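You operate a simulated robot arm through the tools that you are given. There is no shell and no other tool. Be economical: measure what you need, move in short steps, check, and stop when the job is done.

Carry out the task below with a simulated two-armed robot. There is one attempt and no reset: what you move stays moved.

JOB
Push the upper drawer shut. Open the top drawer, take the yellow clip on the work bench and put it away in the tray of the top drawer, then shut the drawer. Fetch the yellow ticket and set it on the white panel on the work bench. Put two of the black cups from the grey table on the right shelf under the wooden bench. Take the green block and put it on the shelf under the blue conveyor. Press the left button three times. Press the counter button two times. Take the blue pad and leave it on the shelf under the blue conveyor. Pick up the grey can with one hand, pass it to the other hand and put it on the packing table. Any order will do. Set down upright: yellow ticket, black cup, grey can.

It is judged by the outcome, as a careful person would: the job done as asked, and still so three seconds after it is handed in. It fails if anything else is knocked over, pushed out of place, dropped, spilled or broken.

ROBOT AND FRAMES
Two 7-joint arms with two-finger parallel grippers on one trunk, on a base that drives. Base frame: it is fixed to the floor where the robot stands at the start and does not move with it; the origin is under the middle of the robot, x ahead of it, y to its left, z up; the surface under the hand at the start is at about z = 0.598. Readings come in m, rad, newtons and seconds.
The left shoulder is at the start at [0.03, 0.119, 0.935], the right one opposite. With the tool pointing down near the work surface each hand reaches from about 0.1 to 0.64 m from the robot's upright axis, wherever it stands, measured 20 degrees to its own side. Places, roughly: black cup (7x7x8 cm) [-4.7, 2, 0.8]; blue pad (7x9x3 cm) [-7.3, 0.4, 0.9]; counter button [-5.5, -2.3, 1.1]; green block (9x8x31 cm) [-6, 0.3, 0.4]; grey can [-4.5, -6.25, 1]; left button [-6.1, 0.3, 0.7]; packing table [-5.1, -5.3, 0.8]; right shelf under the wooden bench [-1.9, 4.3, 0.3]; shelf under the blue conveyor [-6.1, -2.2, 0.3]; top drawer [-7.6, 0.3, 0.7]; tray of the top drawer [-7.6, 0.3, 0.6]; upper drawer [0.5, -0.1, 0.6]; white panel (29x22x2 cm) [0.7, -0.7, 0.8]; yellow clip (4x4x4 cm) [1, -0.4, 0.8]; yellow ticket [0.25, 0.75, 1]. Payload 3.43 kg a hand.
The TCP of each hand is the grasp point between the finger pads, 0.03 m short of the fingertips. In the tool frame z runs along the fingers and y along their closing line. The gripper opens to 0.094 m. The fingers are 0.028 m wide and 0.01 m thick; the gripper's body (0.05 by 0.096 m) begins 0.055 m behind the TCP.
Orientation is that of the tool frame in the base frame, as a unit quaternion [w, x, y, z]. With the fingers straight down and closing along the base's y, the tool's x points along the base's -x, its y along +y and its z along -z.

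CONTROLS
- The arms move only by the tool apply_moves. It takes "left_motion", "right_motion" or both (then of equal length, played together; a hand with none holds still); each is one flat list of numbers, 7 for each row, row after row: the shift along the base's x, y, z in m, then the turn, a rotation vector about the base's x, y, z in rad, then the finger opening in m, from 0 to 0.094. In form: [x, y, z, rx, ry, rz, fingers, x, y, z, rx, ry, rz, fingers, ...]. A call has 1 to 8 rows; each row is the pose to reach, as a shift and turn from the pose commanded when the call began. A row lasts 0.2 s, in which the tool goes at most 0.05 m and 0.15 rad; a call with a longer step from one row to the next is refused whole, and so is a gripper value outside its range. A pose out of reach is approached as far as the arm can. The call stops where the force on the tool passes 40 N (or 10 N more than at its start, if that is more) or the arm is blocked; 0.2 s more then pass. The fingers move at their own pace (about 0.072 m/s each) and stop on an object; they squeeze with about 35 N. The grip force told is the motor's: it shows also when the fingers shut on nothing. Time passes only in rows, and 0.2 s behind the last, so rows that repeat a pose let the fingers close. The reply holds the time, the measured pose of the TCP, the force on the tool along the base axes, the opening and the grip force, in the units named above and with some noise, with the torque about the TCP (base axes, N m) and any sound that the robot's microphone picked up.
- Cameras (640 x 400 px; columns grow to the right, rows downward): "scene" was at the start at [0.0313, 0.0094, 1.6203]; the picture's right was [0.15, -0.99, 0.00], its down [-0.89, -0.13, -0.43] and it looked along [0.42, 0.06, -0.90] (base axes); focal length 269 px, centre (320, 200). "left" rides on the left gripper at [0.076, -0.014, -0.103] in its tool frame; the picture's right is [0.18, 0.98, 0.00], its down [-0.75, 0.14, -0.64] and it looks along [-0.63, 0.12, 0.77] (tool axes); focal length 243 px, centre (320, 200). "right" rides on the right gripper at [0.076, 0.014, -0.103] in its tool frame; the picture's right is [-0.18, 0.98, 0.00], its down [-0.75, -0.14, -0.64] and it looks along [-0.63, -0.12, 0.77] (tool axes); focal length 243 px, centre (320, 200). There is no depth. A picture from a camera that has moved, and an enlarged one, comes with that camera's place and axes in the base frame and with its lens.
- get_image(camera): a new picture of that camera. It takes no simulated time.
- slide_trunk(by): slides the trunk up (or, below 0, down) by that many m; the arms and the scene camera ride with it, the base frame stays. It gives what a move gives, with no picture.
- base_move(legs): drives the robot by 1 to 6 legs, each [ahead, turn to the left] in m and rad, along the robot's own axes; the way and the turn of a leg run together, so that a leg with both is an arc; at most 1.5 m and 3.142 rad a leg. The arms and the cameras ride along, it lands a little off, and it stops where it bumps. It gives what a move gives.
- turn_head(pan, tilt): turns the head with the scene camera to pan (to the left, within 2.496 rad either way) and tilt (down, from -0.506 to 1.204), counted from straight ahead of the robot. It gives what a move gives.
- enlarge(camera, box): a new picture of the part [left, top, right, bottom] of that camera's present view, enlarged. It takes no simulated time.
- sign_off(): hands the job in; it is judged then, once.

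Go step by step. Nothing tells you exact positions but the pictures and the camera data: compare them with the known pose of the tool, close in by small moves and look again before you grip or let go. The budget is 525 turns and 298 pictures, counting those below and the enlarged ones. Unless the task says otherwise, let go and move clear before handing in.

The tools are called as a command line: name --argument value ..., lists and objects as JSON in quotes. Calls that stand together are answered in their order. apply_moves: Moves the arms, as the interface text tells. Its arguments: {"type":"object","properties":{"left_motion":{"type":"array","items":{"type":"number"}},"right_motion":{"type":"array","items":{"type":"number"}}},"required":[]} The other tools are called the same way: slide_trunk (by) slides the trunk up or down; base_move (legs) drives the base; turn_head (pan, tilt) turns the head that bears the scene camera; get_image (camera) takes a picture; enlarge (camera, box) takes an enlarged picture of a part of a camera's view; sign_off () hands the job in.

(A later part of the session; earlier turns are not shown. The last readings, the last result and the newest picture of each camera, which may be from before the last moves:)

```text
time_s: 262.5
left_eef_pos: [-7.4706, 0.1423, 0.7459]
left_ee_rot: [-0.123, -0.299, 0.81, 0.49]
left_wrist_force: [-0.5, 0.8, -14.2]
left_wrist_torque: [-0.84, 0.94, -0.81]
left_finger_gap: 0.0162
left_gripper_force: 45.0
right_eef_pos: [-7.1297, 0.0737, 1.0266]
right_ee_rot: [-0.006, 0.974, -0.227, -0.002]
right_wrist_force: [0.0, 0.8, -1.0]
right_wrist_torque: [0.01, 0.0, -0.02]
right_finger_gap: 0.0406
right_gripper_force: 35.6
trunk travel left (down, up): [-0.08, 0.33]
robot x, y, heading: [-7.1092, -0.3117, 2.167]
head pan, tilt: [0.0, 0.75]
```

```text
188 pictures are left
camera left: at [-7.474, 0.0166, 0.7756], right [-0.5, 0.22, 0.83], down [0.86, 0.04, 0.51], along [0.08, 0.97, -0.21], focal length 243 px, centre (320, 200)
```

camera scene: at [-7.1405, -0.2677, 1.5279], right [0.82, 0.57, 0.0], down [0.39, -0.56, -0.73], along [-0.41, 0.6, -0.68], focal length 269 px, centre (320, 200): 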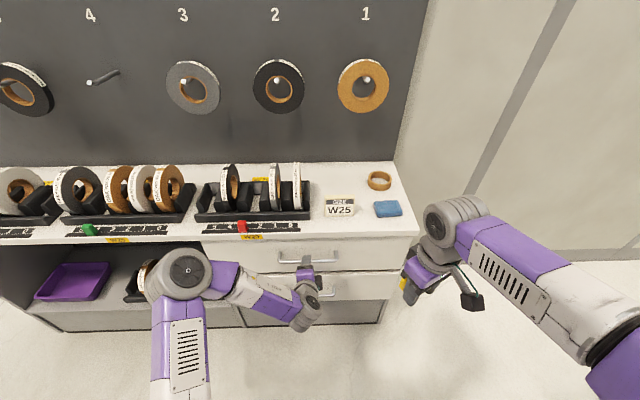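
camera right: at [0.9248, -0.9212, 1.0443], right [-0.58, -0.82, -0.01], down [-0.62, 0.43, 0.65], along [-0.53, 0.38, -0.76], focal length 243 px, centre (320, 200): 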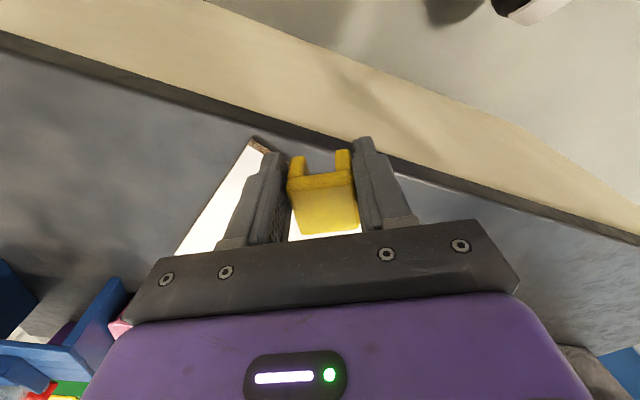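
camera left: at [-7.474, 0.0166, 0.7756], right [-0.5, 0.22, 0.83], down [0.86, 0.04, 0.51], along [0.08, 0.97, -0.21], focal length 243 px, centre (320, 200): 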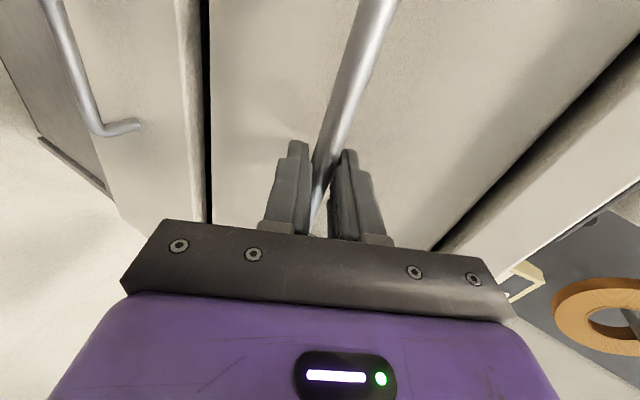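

The handle is gripped. I open the drawer by backing the base 22 cm.

base_move --legs '[[-0.22, 0]]'

get_image --camera "scene"

```text
time_s: 264.2
left_eef_pos: [-7.3399, -0.0381, 0.7465]
left_ee_rot: [-0.118, -0.296, 0.812, 0.49]
left_wrist_force: [20.1, 15.9, -19.1]
left_wrist_torque: [-0.69, 0.68, -0.96]
left_finger_gap: 0.0163
left_gripper_force: 44.8
right_eef_pos: [-7.0011, -0.1087, 1.0273]
right_ee_rot: [-0.004, 0.974, -0.227, -0.002]
right_wrist_force: [0.6, 0.3, -0.1]
right_wrist_torque: [0.01, -0.02, 0.0]
right_finger_gap: 0.0407
right_gripper_force: 35.2
trunk travel left (down, up): [-0.08, 0.33]
robot x, y, heading: [-6.9832, -0.496, 2.173]
head pan, tilt: [0.0, 0.75]
```

```text
187 pictures are left
camera scene: at [-7.0135, -0.4481, 1.5278], right [0.83, 0.56, 0.0], down [0.38, -0.56, -0.73], along [-0.41, 0.6, -0.68], focal length 269 px, centre (320, 200)
```

scene: 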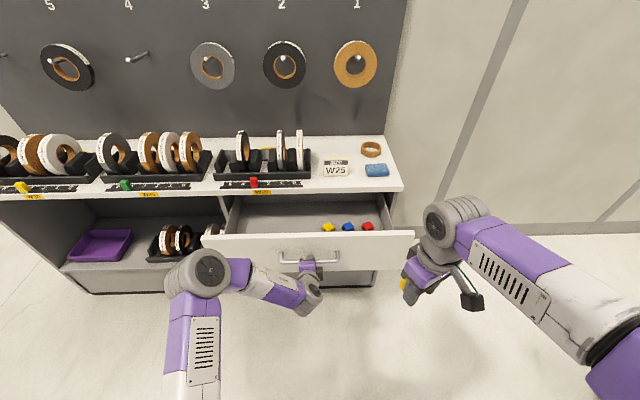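

The drawer is open. I look inside.

enlarge --camera "scene" --box '[190, 180, 430, 290]'

```text
2.67 times, centred on (310, 235) of scene
camera zoom: at [-7.0135, -0.4481, 1.5278], right [0.83, 0.56, 0.0], down [0.38, -0.56, -0.73], along [-0.41, 0.6, -0.68], focal length 716 px, centre (347, 107)
```

zoom: 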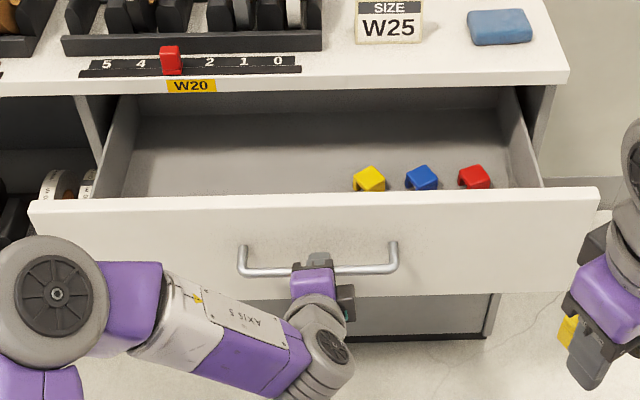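

Clips lie in the drawer's right part; I'll put mine beside them. First I release the handle and withdraw the left hand.

apply_moves --left_motion '[0, 0, 0, 0, 0, 0, 0.03, 0, 0, 0, 0, 0, 0, 0.06, 0.012, -0.016, 0.008, 0, 0, 0, 0.06, 0.03, -0.041, 0.02, 0, 0, 0, 0.06, 0.045, -0.065, 0.045, 0, 0, 0, 0.06, 0.05, -0.075, 0.09, -0.1, -0.07, 0, 0.06, 0.05, -0.08, 0.135, -0.2, -0.14, 0, 0.06, 0.05, -0.085, 0.18, -0.3, -0.21, 0, 0.06]'

apply_moves --left_motion '[0, 0, 0.045, -0.1, -0.07, 0, 0.06, -0.01, -0.01, 0.09, -0.2, -0.14, 0, 0.06, -0.02, -0.02, 0.12, -0.3, -0.21, 0, 0.06, -0.03, -0.03, 0.14, -0.4, -0.28, 0, 0.06, -0.05, -0.05, 0.15, -0.5, -0.35, 0, 0.06, -0.07, -0.06, 0.15, -0.56, -0.4, 0, 0.06]'

get_image --camera "scene"

```text
time_s: 266.0
left_eef_pos: [-7.2885, -0.1223, 0.9267]
left_ee_rot: [-0.074, -0.324, 0.882, 0.333]
left_wrist_force: [-0.6, -0.9, -0.6]
left_wrist_torque: [0.01, -0.01, 0.0]
left_finger_gap: 0.0601
left_gripper_force: 0.0
right_eef_pos: [-7.0034, -0.1102, 1.0283]
right_ee_rot: [-0.006, 0.974, -0.228, -0.002]
right_wrist_force: [-0.4, -0.6, 0.4]
right_wrist_torque: [0.01, 0.01, 0.02]
right_finger_gap: 0.0407
right_gripper_force: 34.9
trunk travel left (down, up): [-0.08, 0.33]
robot x, y, heading: [-6.9865, -0.4954, 2.165]
head pan, tilt: [0.0, 0.75]
```

```text
time_s: 267.4
left_eef_pos: [-7.3602, -0.1853, 1.0775]
left_ee_rot: [0.015, -0.35, 0.936, 0.004]
left_wrist_force: [-0.2, -0.9, 0.8]
left_wrist_torque: [0.01, -0.02, 0.0]
left_finger_gap: 0.06
left_gripper_force: 0.1
right_eef_pos: [-7.0031, -0.1096, 1.0286]
right_ee_rot: [-0.006, 0.974, -0.228, -0.002]
right_wrist_force: [-0.6, 0.1, -0.4]
right_wrist_torque: [0.01, -0.01, -0.01]
right_finger_gap: 0.0404
right_gripper_force: 35.1
trunk travel left (down, up): [-0.08, 0.33]
robot x, y, heading: [-6.9913, -0.4967, 2.17]
head pan, tilt: [0.0, 0.75]
```

```text
185 pictures are left
camera scene: at [-7.0153, -0.451, 1.5279], right [0.83, 0.56, 0.0], down [0.39, -0.56, -0.73], along [-0.41, 0.6, -0.68], focal length 269 px, centre (320, 200)
```

scene: 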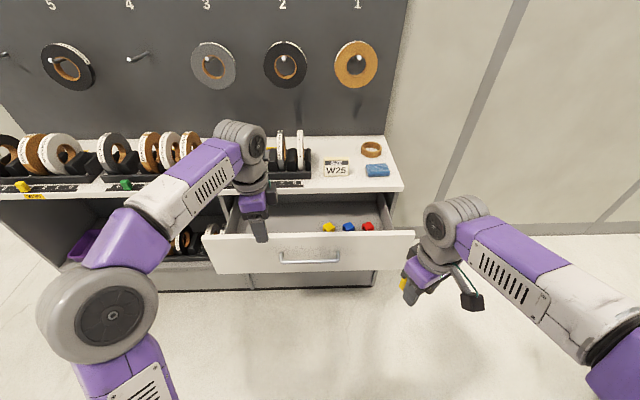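

base_move --legs '[[0.13, 0]]'

turn_head --pan 0.0 --tilt 0.95

get_image --camera "scene"

```text
time_s: 268.7
left_eef_pos: [-7.4357, -0.0731, 1.0776]
left_ee_rot: [0.015, -0.351, 0.936, 0.005]
left_wrist_force: [-0.3, 0.8, -0.3]
left_wrist_torque: [-0.01, 0.04, 0.0]
left_finger_gap: 0.0602
left_gripper_force: 0.2
right_eef_pos: [-7.0783, 0.0012, 1.0283]
right_ee_rot: [-0.006, 0.974, -0.227, -0.002]
right_wrist_force: [-0.3, 0.5, -1.1]
right_wrist_torque: [-0.03, -0.03, 0.01]
right_finger_gap: 0.0406
right_gripper_force: 33.9
trunk travel left (down, up): [-0.08, 0.33]
robot x, y, heading: [-7.0635, -0.3841, 2.169]
head pan, tilt: [0.0, 0.75]
```

```text
time_s: 269.4
left_eef_pos: [-7.4359, -0.0743, 1.077]
left_ee_rot: [0.014, -0.351, 0.936, 0.006]
left_wrist_force: [0.1, -0.2, 0.0]
left_wrist_torque: [0.01, -0.02, -0.03]
left_finger_gap: 0.0599
left_gripper_force: 0.0
right_eef_pos: [-7.0788, 0.0007, 1.028]
right_ee_rot: [-0.006, 0.974, -0.228, -0.002]
right_wrist_force: [-0.3, -0.6, -0.4]
right_wrist_torque: [0.0, 0.03, 0.01]
right_finger_gap: 0.0405
right_gripper_force: 35.3
trunk travel left (down, up): [-0.08, 0.33]
robot x, y, heading: [-7.0626, -0.3824, 2.174]
head pan, tilt: [0.0, 0.949]
```

```text
184 pictures are left
camera scene: at [-7.0847, -0.3491, 1.5124], right [0.83, 0.56, 0.0], down [0.46, -0.67, -0.58], along [-0.33, 0.48, -0.81], focal length 269 px, centre (320, 200)
```

scene: 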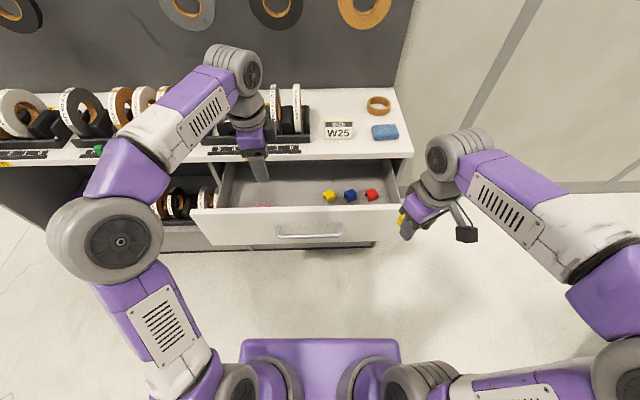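

The drawer is deep (floor ~0.57). I nudge forward 5 cm, then bring the right hand over the opening, turned so its camera side lies along the drawer.

base_move --legs '[[0.05, 0]]'

apply_moves --right_motion '[-0.02, 0.02, 0.01, 0, 0, 0.14, 0.01, -0.055, 0.035, 0.01, 0, 0, 0.28, 0.01, -0.09, 0.05, 0.01, 0, 0, 0.42, 0.01, -0.125, 0.065, 0.01, 0, 0, 0.56, 0.01, -0.16, 0.08, 0.01, 0, 0, 0.7, 0.01, -0.195, 0.095, 0.01, 0, 0, 0.84, 0.01, -0.225, 0.11, 0.01, 0, 0, 0.96, 0.01, -0.254, 0.122, 0.01, 0, 0, 1.075, 0.01]'

get_image --camera "right"

get_image --camera "scene"

```text
time_s: 270.4
left_eef_pos: [-7.4642, -0.032, 1.0772]
left_ee_rot: [0.014, -0.35, 0.937, 0.006]
left_wrist_force: [-0.2, 0.0, -0.4]
left_wrist_torque: [-0.01, -0.02, 0.02]
left_finger_gap: 0.0599
left_gripper_force: 0.1
right_eef_pos: [-7.1067, 0.0413, 1.0284]
right_ee_rot: [-0.004, 0.974, -0.228, -0.001]
right_wrist_force: [-0.5, -0.4, -0.4]
right_wrist_torque: [0.0, -0.02, 0.01]
right_finger_gap: 0.0406
right_gripper_force: 35.3
trunk travel left (down, up): [-0.08, 0.33]
robot x, y, heading: [-7.0876, -0.3457, 2.17]
head pan, tilt: [0.0, 0.949]
```

```text
time_s: 272.1
left_eef_pos: [-7.4647, -0.033, 1.0762]
left_ee_rot: [0.013, -0.351, 0.936, 0.006]
left_wrist_force: [0.3, -0.4, 0.0]
left_wrist_torque: [0.01, 0.0, -0.01]
left_finger_gap: 0.0602
left_gripper_force: 0.1
right_eef_pos: [-7.3605, 0.1622, 1.0377]
right_ee_rot: [-0.002, 0.952, 0.305, -0.004]
right_wrist_force: [-0.5, 0.5, -0.7]
right_wrist_torque: [0.02, 0.02, -0.04]
right_finger_gap: 0.0405
right_gripper_force: 35.1
trunk travel left (down, up): [-0.08, 0.33]
robot x, y, heading: [-7.0918, -0.3451, 2.167]
head pan, tilt: [0.0, 0.949]
```

```text
183 pictures are left
camera right: at [-7.2883, 0.196, 1.1401], right [0.42, -0.91, -0.01], down [-0.69, -0.32, 0.65], along [-0.59, -0.27, -0.76], focal length 243 px, centre (320, 200)
```

right: 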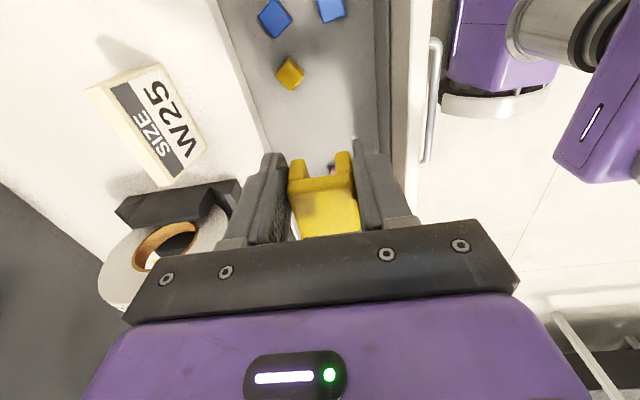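

```text
182 pictures are left
camera scene: at [-7.114, -0.3077, 1.5123], right [0.83, 0.56, 0.0], down [0.46, -0.67, -0.58], along [-0.33, 0.48, -0.81], focal length 269 px, centre (320, 200)
```

scene: 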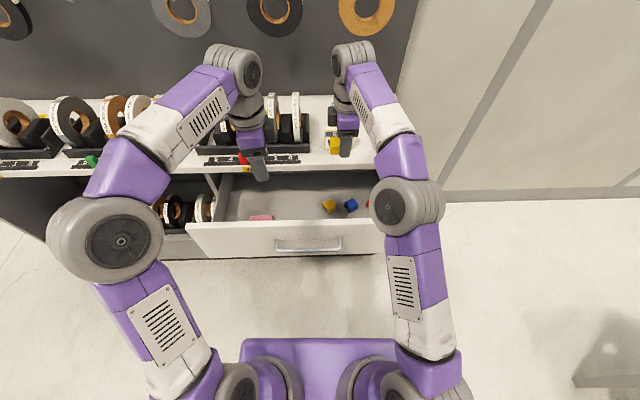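

The hand is centred in the opening (±7.5 cm). I lower it in, checking half-way.

apply_moves --right_motion '[0, 0, -0.045, 0, 0, 0, 0.01, 0, 0, -0.09, 0, 0, 0, 0.01, 0, 0, -0.135, 0, 0, 0, 0.01, 0, 0, -0.18, 0, 0, 0, 0.01, 0, 0, -0.22, 0, 0, 0, 0.01, 0, 0, -0.26, 0, 0, 0, 0.01]'

get_image --camera "right"

get_image --camera "scene"

```text
time_s: 273.6
left_eef_pos: [-7.4622, -0.032, 1.0779]
left_ee_rot: [0.014, -0.35, 0.937, 0.005]
left_wrist_force: [0.1, 0.3, 0.8]
left_wrist_torque: [0.01, 0.02, 0.02]
left_finger_gap: 0.0601
left_gripper_force: 0.1
right_eef_pos: [-7.3601, 0.1634, 0.7775]
right_ee_rot: [-0.004, 0.953, 0.304, -0.005]
right_wrist_force: [0.5, 0.2, -0.1]
right_wrist_torque: [0.0, 0.01, 0.02]
right_finger_gap: 0.0404
right_gripper_force: 35.2
trunk travel left (down, up): [-0.08, 0.33]
robot x, y, heading: [-7.091, -0.3439, 2.171]
head pan, tilt: [0.0, 0.949]
```

```text
181 pictures are left
camera right: at [-7.2872, 0.1956, 0.8808], right [0.42, -0.91, -0.01], down [-0.69, -0.32, 0.65], along [-0.59, -0.27, -0.76], focal length 243 px, centre (320, 200)
```

right: 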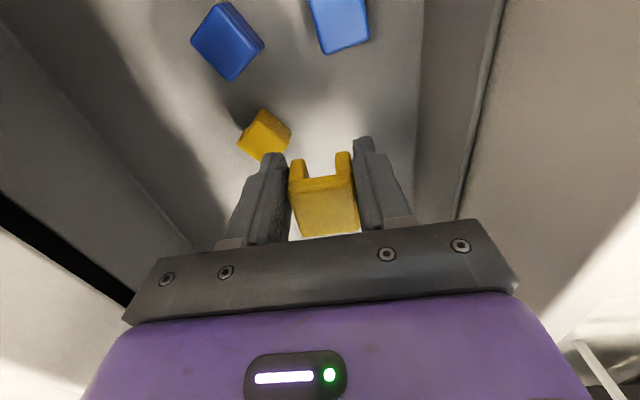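

```text
180 pictures are left
camera scene: at [-7.1129, -0.3076, 1.5124], right [0.83, 0.56, 0.0], down [0.46, -0.67, -0.58], along [-0.33, 0.48, -0.81], focal length 269 px, centre (320, 200)
```

scene: 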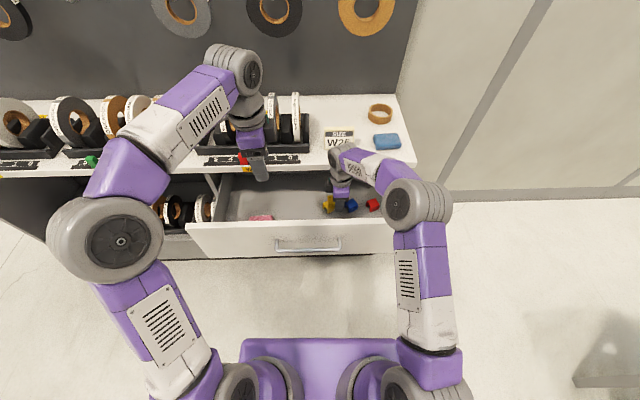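

The neighbouring yellow clip is close to a finger, so I shift 1.7 cm toward the front and lower gently to the floor.

apply_moves --right_motion '[0.01, -0.014, 0, 0, 0, 0, 0.01, 0.01, -0.014, -0.03, 0, 0, 0, 0.01, 0.01, -0.014, -0.06, 0, 0, 0, 0.01, 0.01, -0.014, -0.08, 0, 0, 0, 0.01, 0.01, -0.014, -0.092, 0, 0, 0, 0.01, 0.01, -0.014, -0.1, 0, 0, 0, 0.01]'

get_image --camera "right"

```text
time_s: 274.9
left_eef_pos: [-7.4638, -0.0324, 1.0781]
left_ee_rot: [0.014, -0.351, 0.936, 0.005]
left_wrist_force: [0.1, -1.0, 1.0]
left_wrist_torque: [0.0, 0.0, -0.01]
left_finger_gap: 0.0601
left_gripper_force: 0.0
right_eef_pos: [-7.3501, 0.1493, 0.6778]
right_ee_rot: [-0.003, 0.953, 0.303, -0.005]
right_wrist_force: [0.1, 1.2, 0.5]
right_wrist_torque: [0.04, 0.0, 0.01]
right_finger_gap: 0.0406
right_gripper_force: 35.1
trunk travel left (down, up): [-0.08, 0.33]
robot x, y, heading: [-7.09, -0.3461, 2.167]
head pan, tilt: [0.0, 0.949]
```

```text
179 pictures are left
camera right: at [-7.2783, 0.181, 0.781], right [0.42, -0.91, -0.01], down [-0.69, -0.32, 0.65], along [-0.59, -0.26, -0.76], focal length 243 px, centre (320, 200)
```

right: 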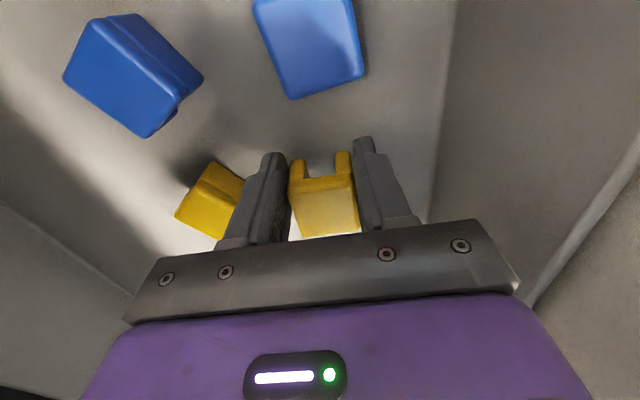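

apply_moves --right_motion '[0, 0, -0.006, 0, 0, 0, 0.01, 0, 0, -0.012, 0, 0, 0, 0.01, 0, 0, -0.018, 0, 0, 0, 0.01, 0, 0, -0.024, 0, 0, 0, 0.01, 0, 0, -0.03, 0, 0, 0, 0.01, 0, 0, -0.036, 0, 0, 0, 0.01]'

get_image --camera "right"

```text
time_s: 276.1
left_eef_pos: [-7.4629, -0.0319, 1.0767]
left_ee_rot: [0.014, -0.349, 0.937, 0.004]
left_wrist_force: [-0.7, -0.2, -0.1]
left_wrist_torque: [0.01, -0.03, -0.01]
left_finger_gap: 0.0603
left_gripper_force: 0.1
right_eef_pos: [-7.3543, 0.1554, 0.661]
right_ee_rot: [-0.012, 0.954, 0.301, -0.008]
right_wrist_force: [1.9, 1.8, 13.6]
right_wrist_torque: [-0.3, -0.23, 0.04]
right_finger_gap: 0.0405
right_gripper_force: 34.6
trunk travel left (down, up): [-0.08, 0.33]
robot x, y, heading: [-7.089, -0.3451, 2.171]
head pan, tilt: [0.0, 0.949]
stopped in row 5 (right hand): the force on the tool passed its limit at 47 N (the readings are from after the stop); the commanded pose is now the measured one
```

```text
178 pictures are left
camera right: at [-7.2811, 0.1854, 0.7631], right [0.41, -0.91, -0.03], down [-0.68, -0.33, 0.65], along [-0.6, -0.25, -0.76], focal length 243 px, centre (320, 200)
```

right: 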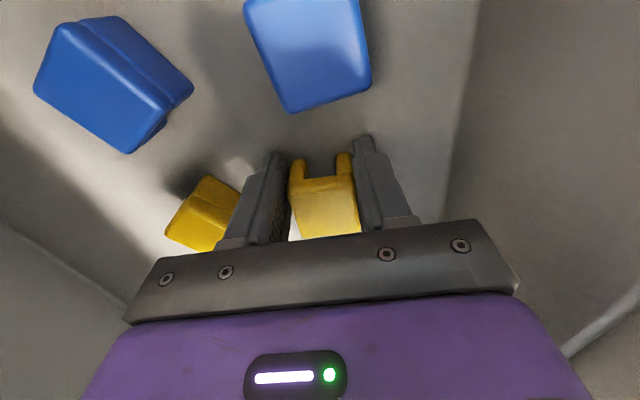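

Contact with the floor. I release with a small opening and rise.

apply_moves --right_motion '[0, 0, 0.002, 0, 0, 0, 0.042, 0, 0, 0.002, 0, 0, 0, 0.05, 0, 0, 0.002, 0, 0, 0, 0.054, 0, 0, 0.02, 0, 0, 0, 0.054, 0, 0, 0.05, 0, 0, 0, 0.054, 0, 0, 0.09, 0, 0, 0, 0.054]'

get_image --camera "right"

```text
time_s: 277.5
left_eef_pos: [-7.4634, -0.0329, 1.0771]
left_ee_rot: [0.014, -0.349, 0.937, 0.006]
left_wrist_force: [-0.2, 0.0, -1.1]
left_wrist_torque: [0.0, -0.02, 0.0]
left_finger_gap: 0.0601
left_gripper_force: 0.0
right_eef_pos: [-7.3531, 0.152, 0.7484]
right_ee_rot: [-0.009, 0.953, 0.303, -0.007]
right_wrist_force: [-0.1, 0.1, -0.1]
right_wrist_torque: [0.02, 0.01, 0.03]
right_finger_gap: 0.054
right_gripper_force: 0.1
trunk travel left (down, up): [-0.08, 0.33]
robot x, y, heading: [-7.0873, -0.3475, 2.164]
head pan, tilt: [0.0, 0.949]
```

```text
177 pictures are left
camera right: at [-7.2796, 0.1829, 0.852], right [0.42, -0.91, -0.02], down [-0.69, -0.33, 0.65], along [-0.6, -0.26, -0.76], focal length 243 px, centre (320, 200)
```

right: 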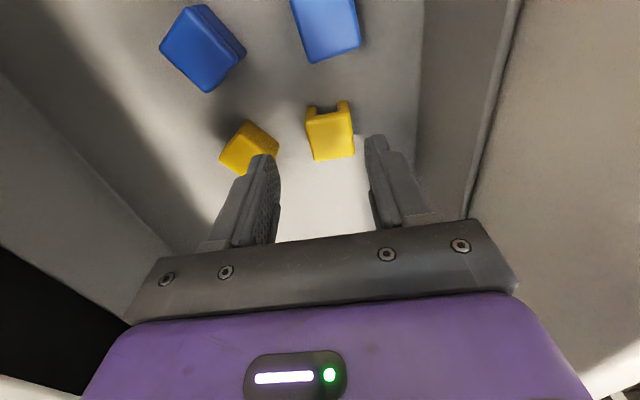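

The clip is placed. I raise the right hand out of the drawer.

apply_moves --right_motion '[0, 0, 0.045, 0, 0, 0, 0.054, 0, 0, 0.09, 0, 0, 0, 0.054, 0, 0, 0.135, 0, 0, 0, 0.054, 0, 0, 0.18, 0, 0, 0, 0.054, 0, 0, 0.225, 0, 0, 0, 0.054, 0, 0, 0.27, 0, 0, 0, 0.054, 0.02, -0.03, 0.3, 0, 0, -0.1, 0.054, 0.05, -0.06, 0.32, 0, 0, -0.2, 0.054]'

```text
time_s: 279.3
left_eef_pos: [-7.4617, -0.033, 1.0773]
left_ee_rot: [0.013, -0.349, 0.937, 0.006]
left_wrist_force: [0.5, 0.1, 0.9]
left_wrist_torque: [-0.01, -0.01, -0.03]
left_finger_gap: 0.0597
left_gripper_force: 0.0
right_eef_pos: [-7.3047, 0.093, 1.0715]
right_ee_rot: [-0.01, 0.979, 0.205, -0.006]
right_wrist_force: [0.5, 0.0, -0.5]
right_wrist_torque: [-0.01, 0.0, 0.02]
right_finger_gap: 0.0541
right_gripper_force: 0.0
trunk travel left (down, up): [-0.08, 0.33]
robot x, y, heading: [-7.0888, -0.3433, 2.167]
head pan, tilt: [0.0, 0.949]
```

Now shut the drawer: right hand closed, tilted forward, lowered in front of the drawer to the right of its handle.

apply_moves --right_motion '[0.02, -0.025, 0, 0.11, 0.078, 0, 0.03, 0.045, -0.05, 0, 0.22, 0.156, 0, 0.0, 0.07, -0.075, 0, 0.33, 0.234, 0, 0.0, 0.085, -0.1, -0.02, 0.44, 0.312, 0, 0, 0.085, -0.1, -0.06, 0.55, 0.39, 0, 0, 0.085, -0.1, -0.1, 0.65, 0.464, 0, 0, 0.085, -0.1, -0.145, 0.65, 0.464, 0, 0, 0.085, -0.1, -0.19, 0.65, 0.464, 0, 0]'

apply_moves --right_motion '[0, 0, -0.045, 0, 0, 0, 0, 0, 0, -0.09, 0, 0, 0, 0, 0, 0, -0.135, 0, 0, 0, 0, 0, 0, -0.16, 0, 0, 0, 0]'

get_image --camera "scene"

```text
time_s: 281.1
left_eef_pos: [-7.4635, -0.033, 1.0776]
left_ee_rot: [0.014, -0.349, 0.937, 0.005]
left_wrist_force: [-0.9, -0.3, -0.7]
left_wrist_torque: [0.02, -0.02, 0.0]
left_finger_gap: 0.0601
left_gripper_force: 0.0
right_eef_pos: [-7.2578, 0.0154, 0.8937]
right_ee_rot: [-0.364, 0.898, 0.189, -0.161]
right_wrist_force: [-0.2, 0.2, 0.9]
right_wrist_torque: [0.04, -0.02, 0.01]
right_finger_gap: 0.0
right_gripper_force: 32.6
right hand out of reach, approached as far as the arm can: row 6, 7, 8
trunk travel left (down, up): [-0.08, 0.33]
robot x, y, heading: [-7.0892, -0.3429, 2.167]
head pan, tilt: [0.0, 0.949]
```

```text
time_s: 281.9
left_eef_pos: [-7.4626, -0.0324, 1.0778]
left_ee_rot: [0.013, -0.349, 0.937, 0.005]
left_wrist_force: [-0.5, 1.2, 0.1]
left_wrist_torque: [-0.02, 0.0, 0.0]
left_finger_gap: 0.0601
left_gripper_force: 0.0
right_eef_pos: [-7.2646, 0.0234, 0.7734]
right_ee_rot: [-0.378, 0.891, 0.187, -0.166]
right_wrist_force: [2.0, 2.3, 6.3]
right_wrist_torque: [0.19, -0.02, -0.06]
right_finger_gap: 0.0
right_gripper_force: 33.1
right hand out of reach, approached as far as the arm can: row 1, 2
trunk travel left (down, up): [-0.08, 0.33]
robot x, y, heading: [-7.0914, -0.3445, 2.171]
head pan, tilt: [0.0, 0.949]
stopped in row 4 (right hand): the force on the tool passed its limit at 66 N (the readings are from after the stop); the commanded pose is now the measured one
```

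```text
176 pictures are left
camera scene: at [-7.1126, -0.3081, 1.5124], right [0.83, 0.56, 0.0], down [0.46, -0.67, -0.58], along [-0.33, 0.48, -0.81], focal length 269 px, centre (320, 200)
```

scene: 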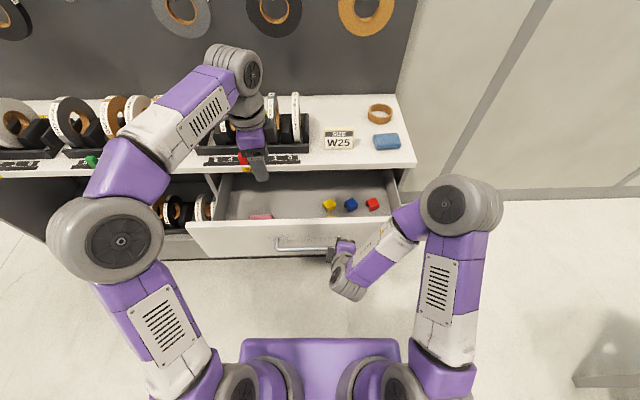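

The fingers touched the handle's right end. I lift a bit, shift 8 cm right, and push the panel.

apply_moves --right_motion '[0.005, -0.007, 0.03, 0, 0, 0, 0, 0.035, 0.015, 0.03, 0, 0, 0, 0, 0.07, 0.035, 0.02, 0, 0, 0, 0, 0.07, 0.035, -0.02, 0, 0, 0, 0]'

get_image --camera "right"

```text
time_s: 282.9
left_eef_pos: [-7.4633, -0.0316, 1.0776]
left_ee_rot: [0.013, -0.349, 0.937, 0.005]
left_wrist_force: [-0.1, 0.1, 0.4]
left_wrist_torque: [-0.03, -0.01, 0.0]
left_finger_gap: 0.0602
left_gripper_force: 0.2
right_eef_pos: [-7.2081, 0.0763, 0.743]
right_ee_rot: [-0.377, 0.892, 0.187, -0.167]
right_wrist_force: [0.9, -0.1, -0.4]
right_wrist_torque: [-0.02, 0.01, 0.01]
right_finger_gap: 0.0
right_gripper_force: 33.2
right hand out of reach, approached as far as the arm can: row 1, 2, 3, 4
trunk travel left (down, up): [-0.08, 0.33]
robot x, y, heading: [-7.0896, -0.3403, 2.169]
head pan, tilt: [0.0, 0.949]
```

```text
175 pictures are left
camera right: at [-7.0943, 0.0398, 0.7902], right [0.04, -0.72, -0.69], down [-0.41, -0.65, 0.65], along [-0.91, 0.25, -0.32], focal length 243 px, centre (320, 200)
```

right: 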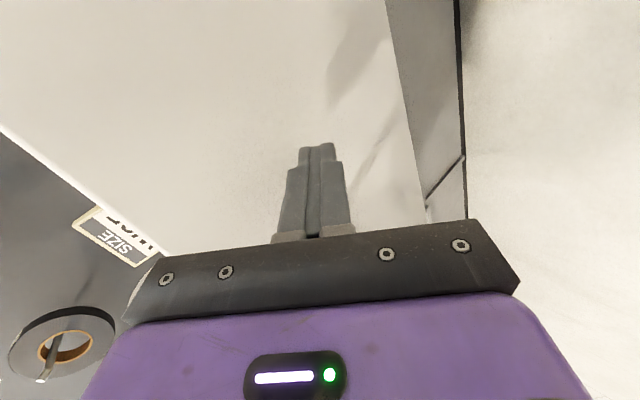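

apply_moves --right_motion '[-0.017, 0.024, 0, 0, 0, 0, 0, -0.034, 0.048, 0, 0, 0, 0, 0, -0.051, 0.072, 0, 0, 0, 0, 0, -0.068, 0.096, 0, 0, 0, 0, 0, -0.085, 0.12, 0, 0, 0, 0, 0, -0.102, 0.144, 0, 0, 0, 0, 0, -0.119, 0.168, 0, 0, 0, 0, 0, -0.132, 0.186, 0, 0, 0, 0, 0]'

get_image --camera "scene"

```text
time_s: 284.7
left_eef_pos: [-7.4602, -0.0345, 1.0785]
left_ee_rot: [0.014, -0.35, 0.937, 0.006]
left_wrist_force: [-0.1, 0.2, -0.2]
left_wrist_torque: [0.03, 0.0, -0.02]
left_finger_gap: 0.0603
left_gripper_force: 0.0
right_eef_pos: [-7.343, 0.2605, 0.7443]
right_ee_rot: [-0.376, 0.892, 0.188, -0.166]
right_wrist_force: [12.5, -14.0, 5.1]
right_wrist_torque: [-0.02, -0.01, 0.14]
right_finger_gap: 0.0004
right_gripper_force: 32.9
trunk travel left (down, up): [-0.08, 0.33]
robot x, y, heading: [-7.0862, -0.3431, 2.175]
head pan, tilt: [0.0, 0.949]
```

```text
174 pictures are left
camera scene: at [-7.1106, -0.3104, 1.5125], right [0.83, 0.56, 0.0], down [0.46, -0.67, -0.58], along [-0.33, 0.48, -0.81], focal length 269 px, centre (320, 200)
```

scene: 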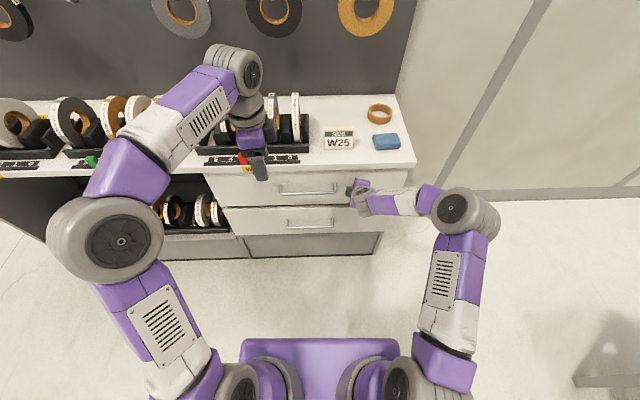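

apply_moves --right_motion '[-0.006, 0.008, 0, 0, 0, 0, 0, -0.012, 0.016, 0, 0, 0, 0, 0, -0.018, 0.024, 0, 0, 0, 0, 0]'

apply_moves --right_motion '[0.017, -0.024, 0, 0, 0, 0, 0, 0.034, -0.048, 0.01, 0, 0, 0, 0, 0.051, -0.072, 0.03, -0.1, -0.07, 0, 0.03, 0.068, -0.09, 0.07, -0.2, -0.14, 0, 0.06, 0.075, -0.1, 0.11, -0.3, -0.21, 0, 0.08, 0.075, -0.1, 0.15, -0.4, -0.285, 0, 0.08, 0.075, -0.1, 0.19, -0.5, -0.355, 0, 0.08, 0.075, -0.1, 0.23, -0.6, -0.43, 0, 0.08]'

get_image --camera "scene"

```text
time_s: 285.0
left_eef_pos: [-7.4598, -0.0336, 1.0788]
left_ee_rot: [0.013, -0.348, 0.937, 0.007]
left_wrist_force: [-0.2, 0.7, -0.3]
left_wrist_torque: [0.02, -0.01, 0.0]
left_finger_gap: 0.0602
left_gripper_force: 0.0
right_eef_pos: [-7.3434, 0.2615, 0.7438]
right_ee_rot: [-0.374, 0.893, 0.188, -0.166]
right_wrist_force: [13.4, -14.2, 11.9]
right_wrist_torque: [0.04, 0.17, 0.11]
right_finger_gap: 0.0001
right_gripper_force: 33.4
trunk travel left (down, up): [-0.08, 0.33]
robot x, y, heading: [-7.0864, -0.3484, 2.171]
head pan, tilt: [0.0, 0.949]
stopped in row 1 (right hand): the force on the tool passed its limit at 46 N (the readings are from after the stop); the commanded pose is now the measured one
```

```text
time_s: 286.8
left_eef_pos: [-7.4631, -0.0324, 1.0765]
left_ee_rot: [0.014, -0.35, 0.937, 0.004]
left_wrist_force: [-0.8, -0.2, -0.2]
left_wrist_torque: [-0.03, -0.02, 0.0]
left_finger_gap: 0.0601
left_gripper_force: 0.0
right_eef_pos: [-7.2697, 0.1629, 0.9726]
right_ee_rot: [-0.046, 0.977, 0.206, -0.023]
right_wrist_force: [0.2, 0.6, 0.2]
right_wrist_torque: [0.01, -0.01, -0.01]
right_finger_gap: 0.0799
right_gripper_force: 0.1
trunk travel left (down, up): [-0.08, 0.33]
robot x, y, heading: [-7.0917, -0.3438, 2.164]
head pan, tilt: [0.0, 0.949]
```

```text
173 pictures are left
camera scene: at [-7.1126, -0.3083, 1.5124], right [0.83, 0.56, 0.0], down [0.46, -0.67, -0.58], along [-0.33, 0.48, -0.81], focal length 269 px, centre (320, 200)
```

scene: 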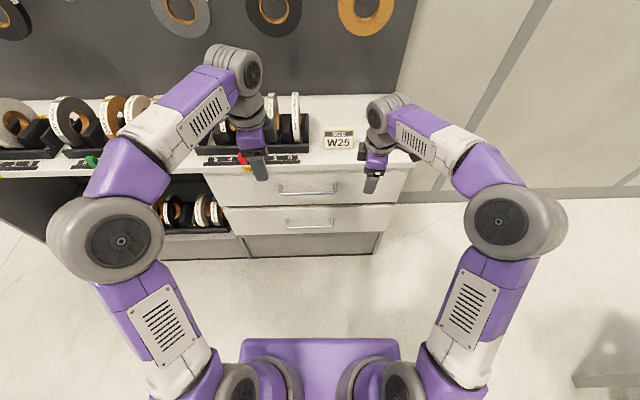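

The drawer is shut. Next the blue pad at ≈(-7.318,0.389,0.885): I raise the trunk back, then move 19 cm closer.

slide_trunk --by 0.12

base_move --legs '[[0.19, 0]]'

get_image --camera "right"

get_image --camera "scene"

```text
time_s: 288.3
left_eef_pos: [-7.4618, -0.0315, 1.1968]
left_ee_rot: [0.013, -0.349, 0.937, 0.006]
left_wrist_force: [-0.1, -0.1, 0.2]
left_wrist_torque: [0.0, 0.03, 0.03]
left_finger_gap: 0.0601
left_gripper_force: 0.1
right_eef_pos: [-7.2681, 0.1639, 1.0924]
right_ee_rot: [-0.046, 0.977, 0.206, -0.021]
right_wrist_force: [0.1, 0.2, -0.7]
right_wrist_torque: [0.01, 0.0, -0.04]
right_finger_gap: 0.0802
right_gripper_force: 0.0
trunk travel left (down, up): [-0.2, 0.21]
robot x, y, heading: [-7.0879, -0.3443, 2.173]
head pan, tilt: [0.0, 0.949]
```

```text
time_s: 289.8
left_eef_pos: [-7.5679, 0.1243, 1.1974]
left_ee_rot: [0.014, -0.348, 0.937, 0.005]
left_wrist_force: [0.8, 0.1, 0.0]
left_wrist_torque: [0.01, 0.0, 0.0]
left_finger_gap: 0.0598
left_gripper_force: 0.0
right_eef_pos: [-7.3745, 0.3207, 1.0924]
right_ee_rot: [-0.047, 0.978, 0.204, -0.021]
right_wrist_force: [-0.2, -0.3, -1.0]
right_wrist_torque: [0.0, 0.0, 0.0]
right_finger_gap: 0.0799
right_gripper_force: 0.0
trunk travel left (down, up): [-0.2, 0.21]
robot x, y, heading: [-7.1957, -0.1886, 2.167]
head pan, tilt: [0.0, 0.949]
```

```text
172 pictures are left
camera right: at [-7.292, 0.3296, 1.1916], right [0.22, -0.97, -0.09], down [-0.71, -0.23, 0.67], along [-0.67, -0.08, -0.74], focal length 243 px, centre (320, 200)
```

right: 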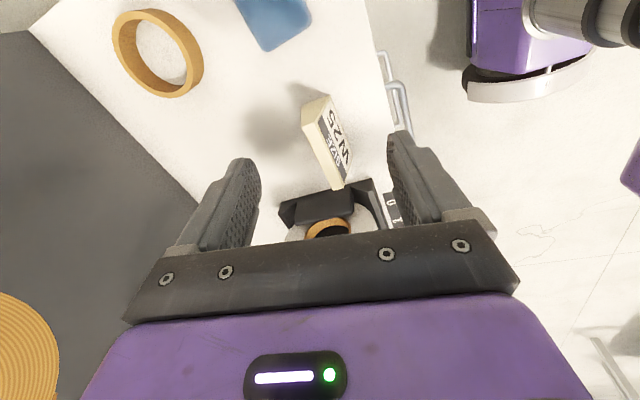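

```text
171 pictures are left
camera scene: at [-7.2186, -0.1519, 1.6324], right [0.83, 0.56, 0.0], down [0.46, -0.67, -0.58], along [-0.33, 0.48, -0.81], focal length 269 px, centre (320, 200)
```

scene: 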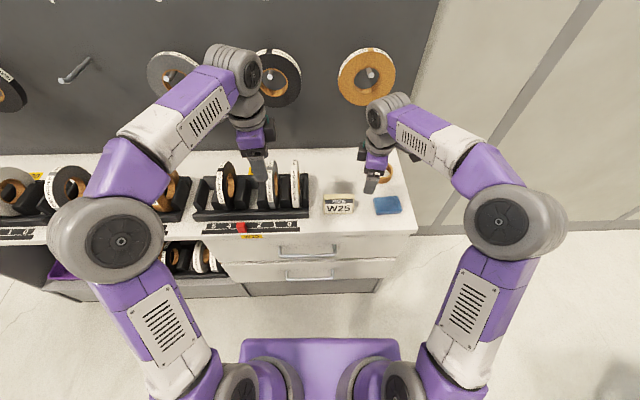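

apply_moves --right_motion '[0.02, 0.025, 0, -0.04, -0.03, 0.07, 0.094, 0.04, 0.05, -0.03, -0.083, -0.06, 0.14, 0.094, 0.054, 0.075, -0.06, -0.083, -0.06, 0.2, 0.094, 0.054, 0.075, -0.1, -0.083, -0.06, 0.2, 0.094]'

get_image --camera "right"

```text
time_s: 290.8
left_eef_pos: [-7.5694, 0.125, 1.1956]
left_ee_rot: [0.014, -0.349, 0.937, 0.006]
left_wrist_force: [-0.6, 0.6, 0.3]
left_wrist_torque: [0.01, -0.01, -0.02]
left_finger_gap: 0.0603
left_gripper_force: 0.0
right_eef_pos: [-7.3205, 0.3948, 0.9911]
right_ee_rot: [0.003, 0.953, 0.302, -0.005]
right_wrist_force: [-0.2, 0.5, -0.7]
right_wrist_torque: [-0.01, 0.01, 0.02]
right_finger_gap: 0.0939
right_gripper_force: 0.0
trunk travel left (down, up): [-0.2, 0.21]
robot x, y, heading: [-7.1948, -0.1888, 2.166]
head pan, tilt: [0.0, 0.949]
```

```text
170 pictures are left
camera right: at [-7.2488, 0.4281, 1.0927], right [0.42, -0.91, 0.0], down [-0.69, -0.31, 0.65], along [-0.59, -0.27, -0.76], focal length 243 px, centre (320, 200)
```

right: 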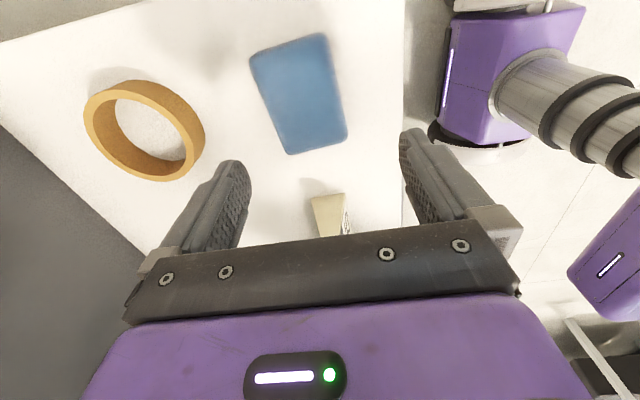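

apply_moves --right_motion '[0.0115, 0.022, -0.03, 0, 0, 0.0, 0.094, 0.0115, 0.022, -0.06, 0, 0, 0.0, 0.094, 0.0115, 0.022, -0.08, 0, 0, 0, 0.094]'

get_image --camera "right"

```text
time_s: 291.6
left_eef_pos: [-7.5683, 0.1243, 1.1971]
left_ee_rot: [0.013, -0.348, 0.937, 0.005]
left_wrist_force: [0.0, 0.3, 0.4]
left_wrist_torque: [0.0, -0.03, -0.02]
left_finger_gap: 0.0599
left_gripper_force: 0.0
right_eef_pos: [-7.3084, 0.4155, 0.9111]
right_ee_rot: [0.004, 0.953, 0.302, -0.006]
right_wrist_force: [-0.9, 0.6, 0.0]
right_wrist_torque: [-0.01, 0.0, -0.01]
right_finger_gap: 0.0938
right_gripper_force: 0.0
trunk travel left (down, up): [-0.2, 0.21]
robot x, y, heading: [-7.1955, -0.1901, 2.171]
head pan, tilt: [0.0, 0.949]
```

```text
169 pictures are left
camera right: at [-7.2365, 0.4499, 1.0136], right [0.41, -0.91, 0.0], down [-0.69, -0.31, 0.65], along [-0.59, -0.27, -0.76], focal length 243 px, centre (320, 200)
```

right: 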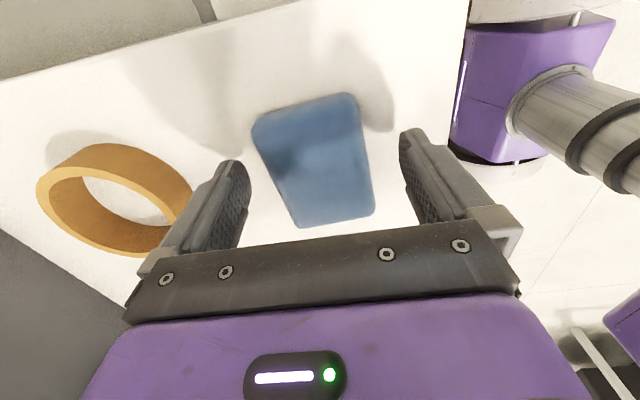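

apply_moves --right_motion '[0, 0, -0.005, 0, 0, 0, 0.094, 0, 0, -0.009, 0, 0, 0, 0.08, 0, 0, -0.009, 0, 0, 0, 0.05, 0, 0, -0.009, 0, 0, 0, 0.04, 0, 0, -0.009, 0, 0, 0, 0.04]'

get_image --camera "right"

```text
time_s: 292.8
left_eef_pos: [-7.5677, 0.1241, 1.1969]
left_ee_rot: [0.013, -0.349, 0.937, 0.005]
left_wrist_force: [0.0, -0.2, -0.8]
left_wrist_torque: [0.01, 0.0, 0.02]
left_finger_gap: 0.0601
left_gripper_force: 0.0
right_eef_pos: [-7.3085, 0.4156, 0.9036]
right_ee_rot: [0.003, 0.953, 0.302, -0.006]
right_wrist_force: [0.1, -0.1, 0.2]
right_wrist_torque: [0.0, 0.0, 0.01]
right_finger_gap: 0.0656
right_gripper_force: 34.6
trunk travel left (down, up): [-0.2, 0.21]
robot x, y, heading: [-7.196, -0.1895, 2.169]
head pan, tilt: [0.0, 0.949]
```

```text
168 pictures are left
camera right: at [-7.2366, 0.4491, 1.0055], right [0.41, -0.91, 0.0], down [-0.69, -0.31, 0.65], along [-0.59, -0.27, -0.76], focal length 243 px, centre (320, 200)
```

right: 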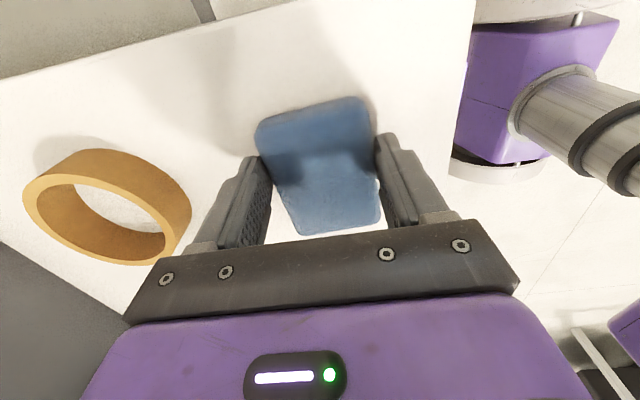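

Gripped at 66 mm. I lift.

apply_moves --right_motion '[0, 0, 0.03, 0, 0, 0, 0.03, 0, 0, 0.07, 0, 0, 0, 0.03, 0, 0, 0.11, 0, 0, 0, 0.03, 0.005, -0.01, 0.15, 0, 0, 0, 0.03, 0.01, -0.04, 0.18, 0, 0, 0, 0.03, 0.02, -0.08, 0.2, 0, 0, 0, 0.03, 0.03, -0.12, 0.22, 0, 0, 0, 0.03, 0.04, -0.16, 0.23, 0, 0, 0, 0.03]'

get_image --camera "right"

```text
time_s: 294.6
left_eef_pos: [-7.5673, 0.1231, 1.1977]
left_ee_rot: [0.013, -0.349, 0.937, 0.006]
left_wrist_force: [0.5, 0.0, 0.3]
left_wrist_torque: [0.04, 0.01, 0.03]
left_finger_gap: 0.0599
left_gripper_force: 0.2
right_eef_pos: [-7.2672, 0.2556, 1.1345]
right_ee_rot: [0.003, 0.953, 0.302, -0.005]
right_wrist_force: [-0.9, 0.0, -0.6]
right_wrist_torque: [0.04, -0.04, 0.0]
right_finger_gap: 0.0649
right_gripper_force: 34.8
trunk travel left (down, up): [-0.2, 0.21]
robot x, y, heading: [-7.1939, -0.1885, 2.172]
head pan, tilt: [0.0, 0.949]
```

```text
167 pictures are left
camera right: at [-7.1953, 0.2884, 1.2357], right [0.41, -0.91, 0.0], down [-0.69, -0.31, 0.65], along [-0.59, -0.27, -0.76], focal length 243 px, centre (320, 200)
```

right: 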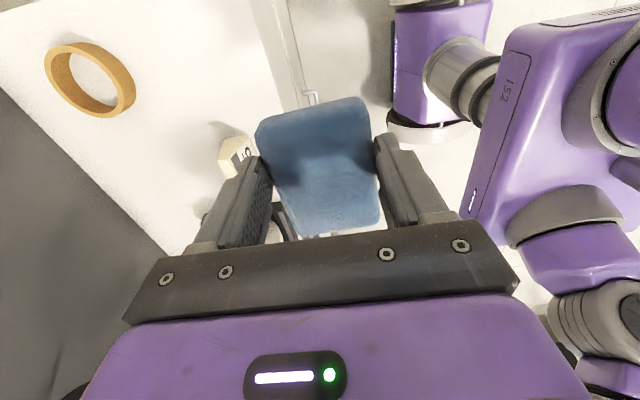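

The pad is held. Next the JOG buttons: they face -w at about (-6.09,0.41,0.7). I back off, turn to face the stand and approach.

base_move --legs '[[-0.25, 0], [0, -1.554], [0.4, 0]]'

turn_head --pan 0.0 --tilt 0.8

get_image --camera "scene"

```text
time_s: 302.3
left_eef_pos: [-6.4255, 0.2227, 1.1968]
left_ee_rot: [0.013, 0.403, 0.915, -0.006]
left_wrist_force: [-0.2, 0.1, -0.4]
left_wrist_torque: [-0.03, 0.02, 0.03]
left_finger_gap: 0.0599
left_gripper_force: 0.0
right_eef_pos: [-6.2838, -0.0724, 1.1323]
right_ee_rot: [-0.001, 0.894, -0.448, -0.006]
right_wrist_force: [0.0, 0.1, 0.3]
right_wrist_torque: [0.02, 0.0, 0.0]
right_finger_gap: 0.0636
right_gripper_force: 35.7
trunk travel left (down, up): [-0.2, 0.21]
robot x, y, heading: [-6.7274, -0.16, 0.622]
head pan, tilt: [0.0, 0.949]
```

```text
time_s: 303.0
left_eef_pos: [-6.4259, 0.2225, 1.1978]
left_ee_rot: [0.014, 0.403, 0.915, -0.005]
left_wrist_force: [-0.3, -0.2, -0.7]
left_wrist_torque: [-0.01, 0.02, 0.0]
left_finger_gap: 0.06
left_gripper_force: 0.0
right_eef_pos: [-6.2842, -0.073, 1.1323]
right_ee_rot: [-0.003, 0.894, -0.448, -0.006]
right_wrist_force: [0.3, 0.6, -0.7]
right_wrist_torque: [-0.02, 0.01, -0.02]
right_finger_gap: 0.0638
right_gripper_force: 34.9
trunk travel left (down, up): [-0.2, 0.21]
robot x, y, heading: [-6.7289, -0.1579, 0.626]
head pan, tilt: [0.0, 0.799]
```

```text
166 pictures are left
camera scene: at [-6.6852, -0.1297, 1.6439], right [0.59, -0.81, 0.0], down [-0.58, -0.42, -0.7], along [0.56, 0.41, -0.72], focal length 269 px, centre (320, 200)
```

scene: 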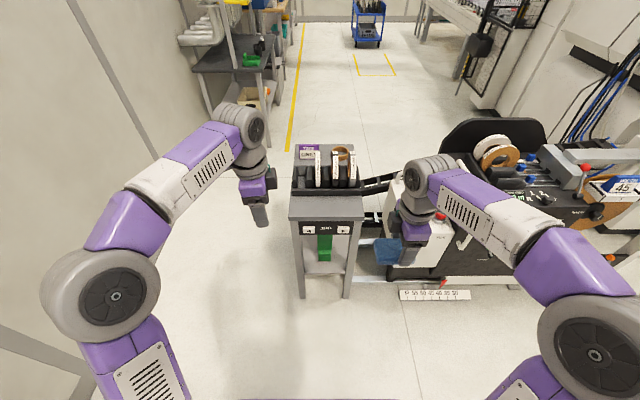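

enlarge --camera "scene" --box '[260, 130, 400, 310]'

```text
2.22 times, centred on (330, 220) of scene
camera zoom: at [-6.6852, -0.1297, 1.6439], right [0.59, -0.81, 0.0], down [-0.58, -0.42, -0.7], along [0.56, 0.41, -0.72], focal length 597 px, centre (298, 156)
```

zoom: 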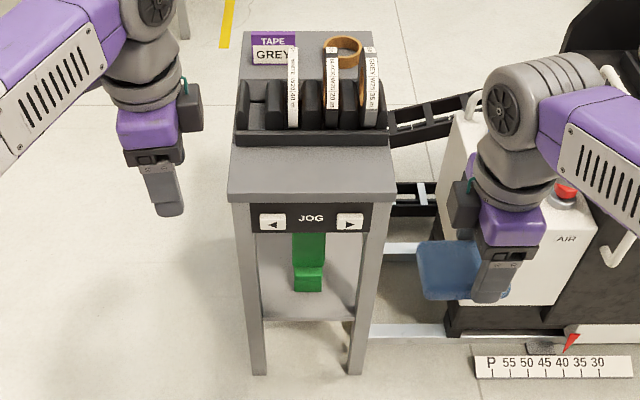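

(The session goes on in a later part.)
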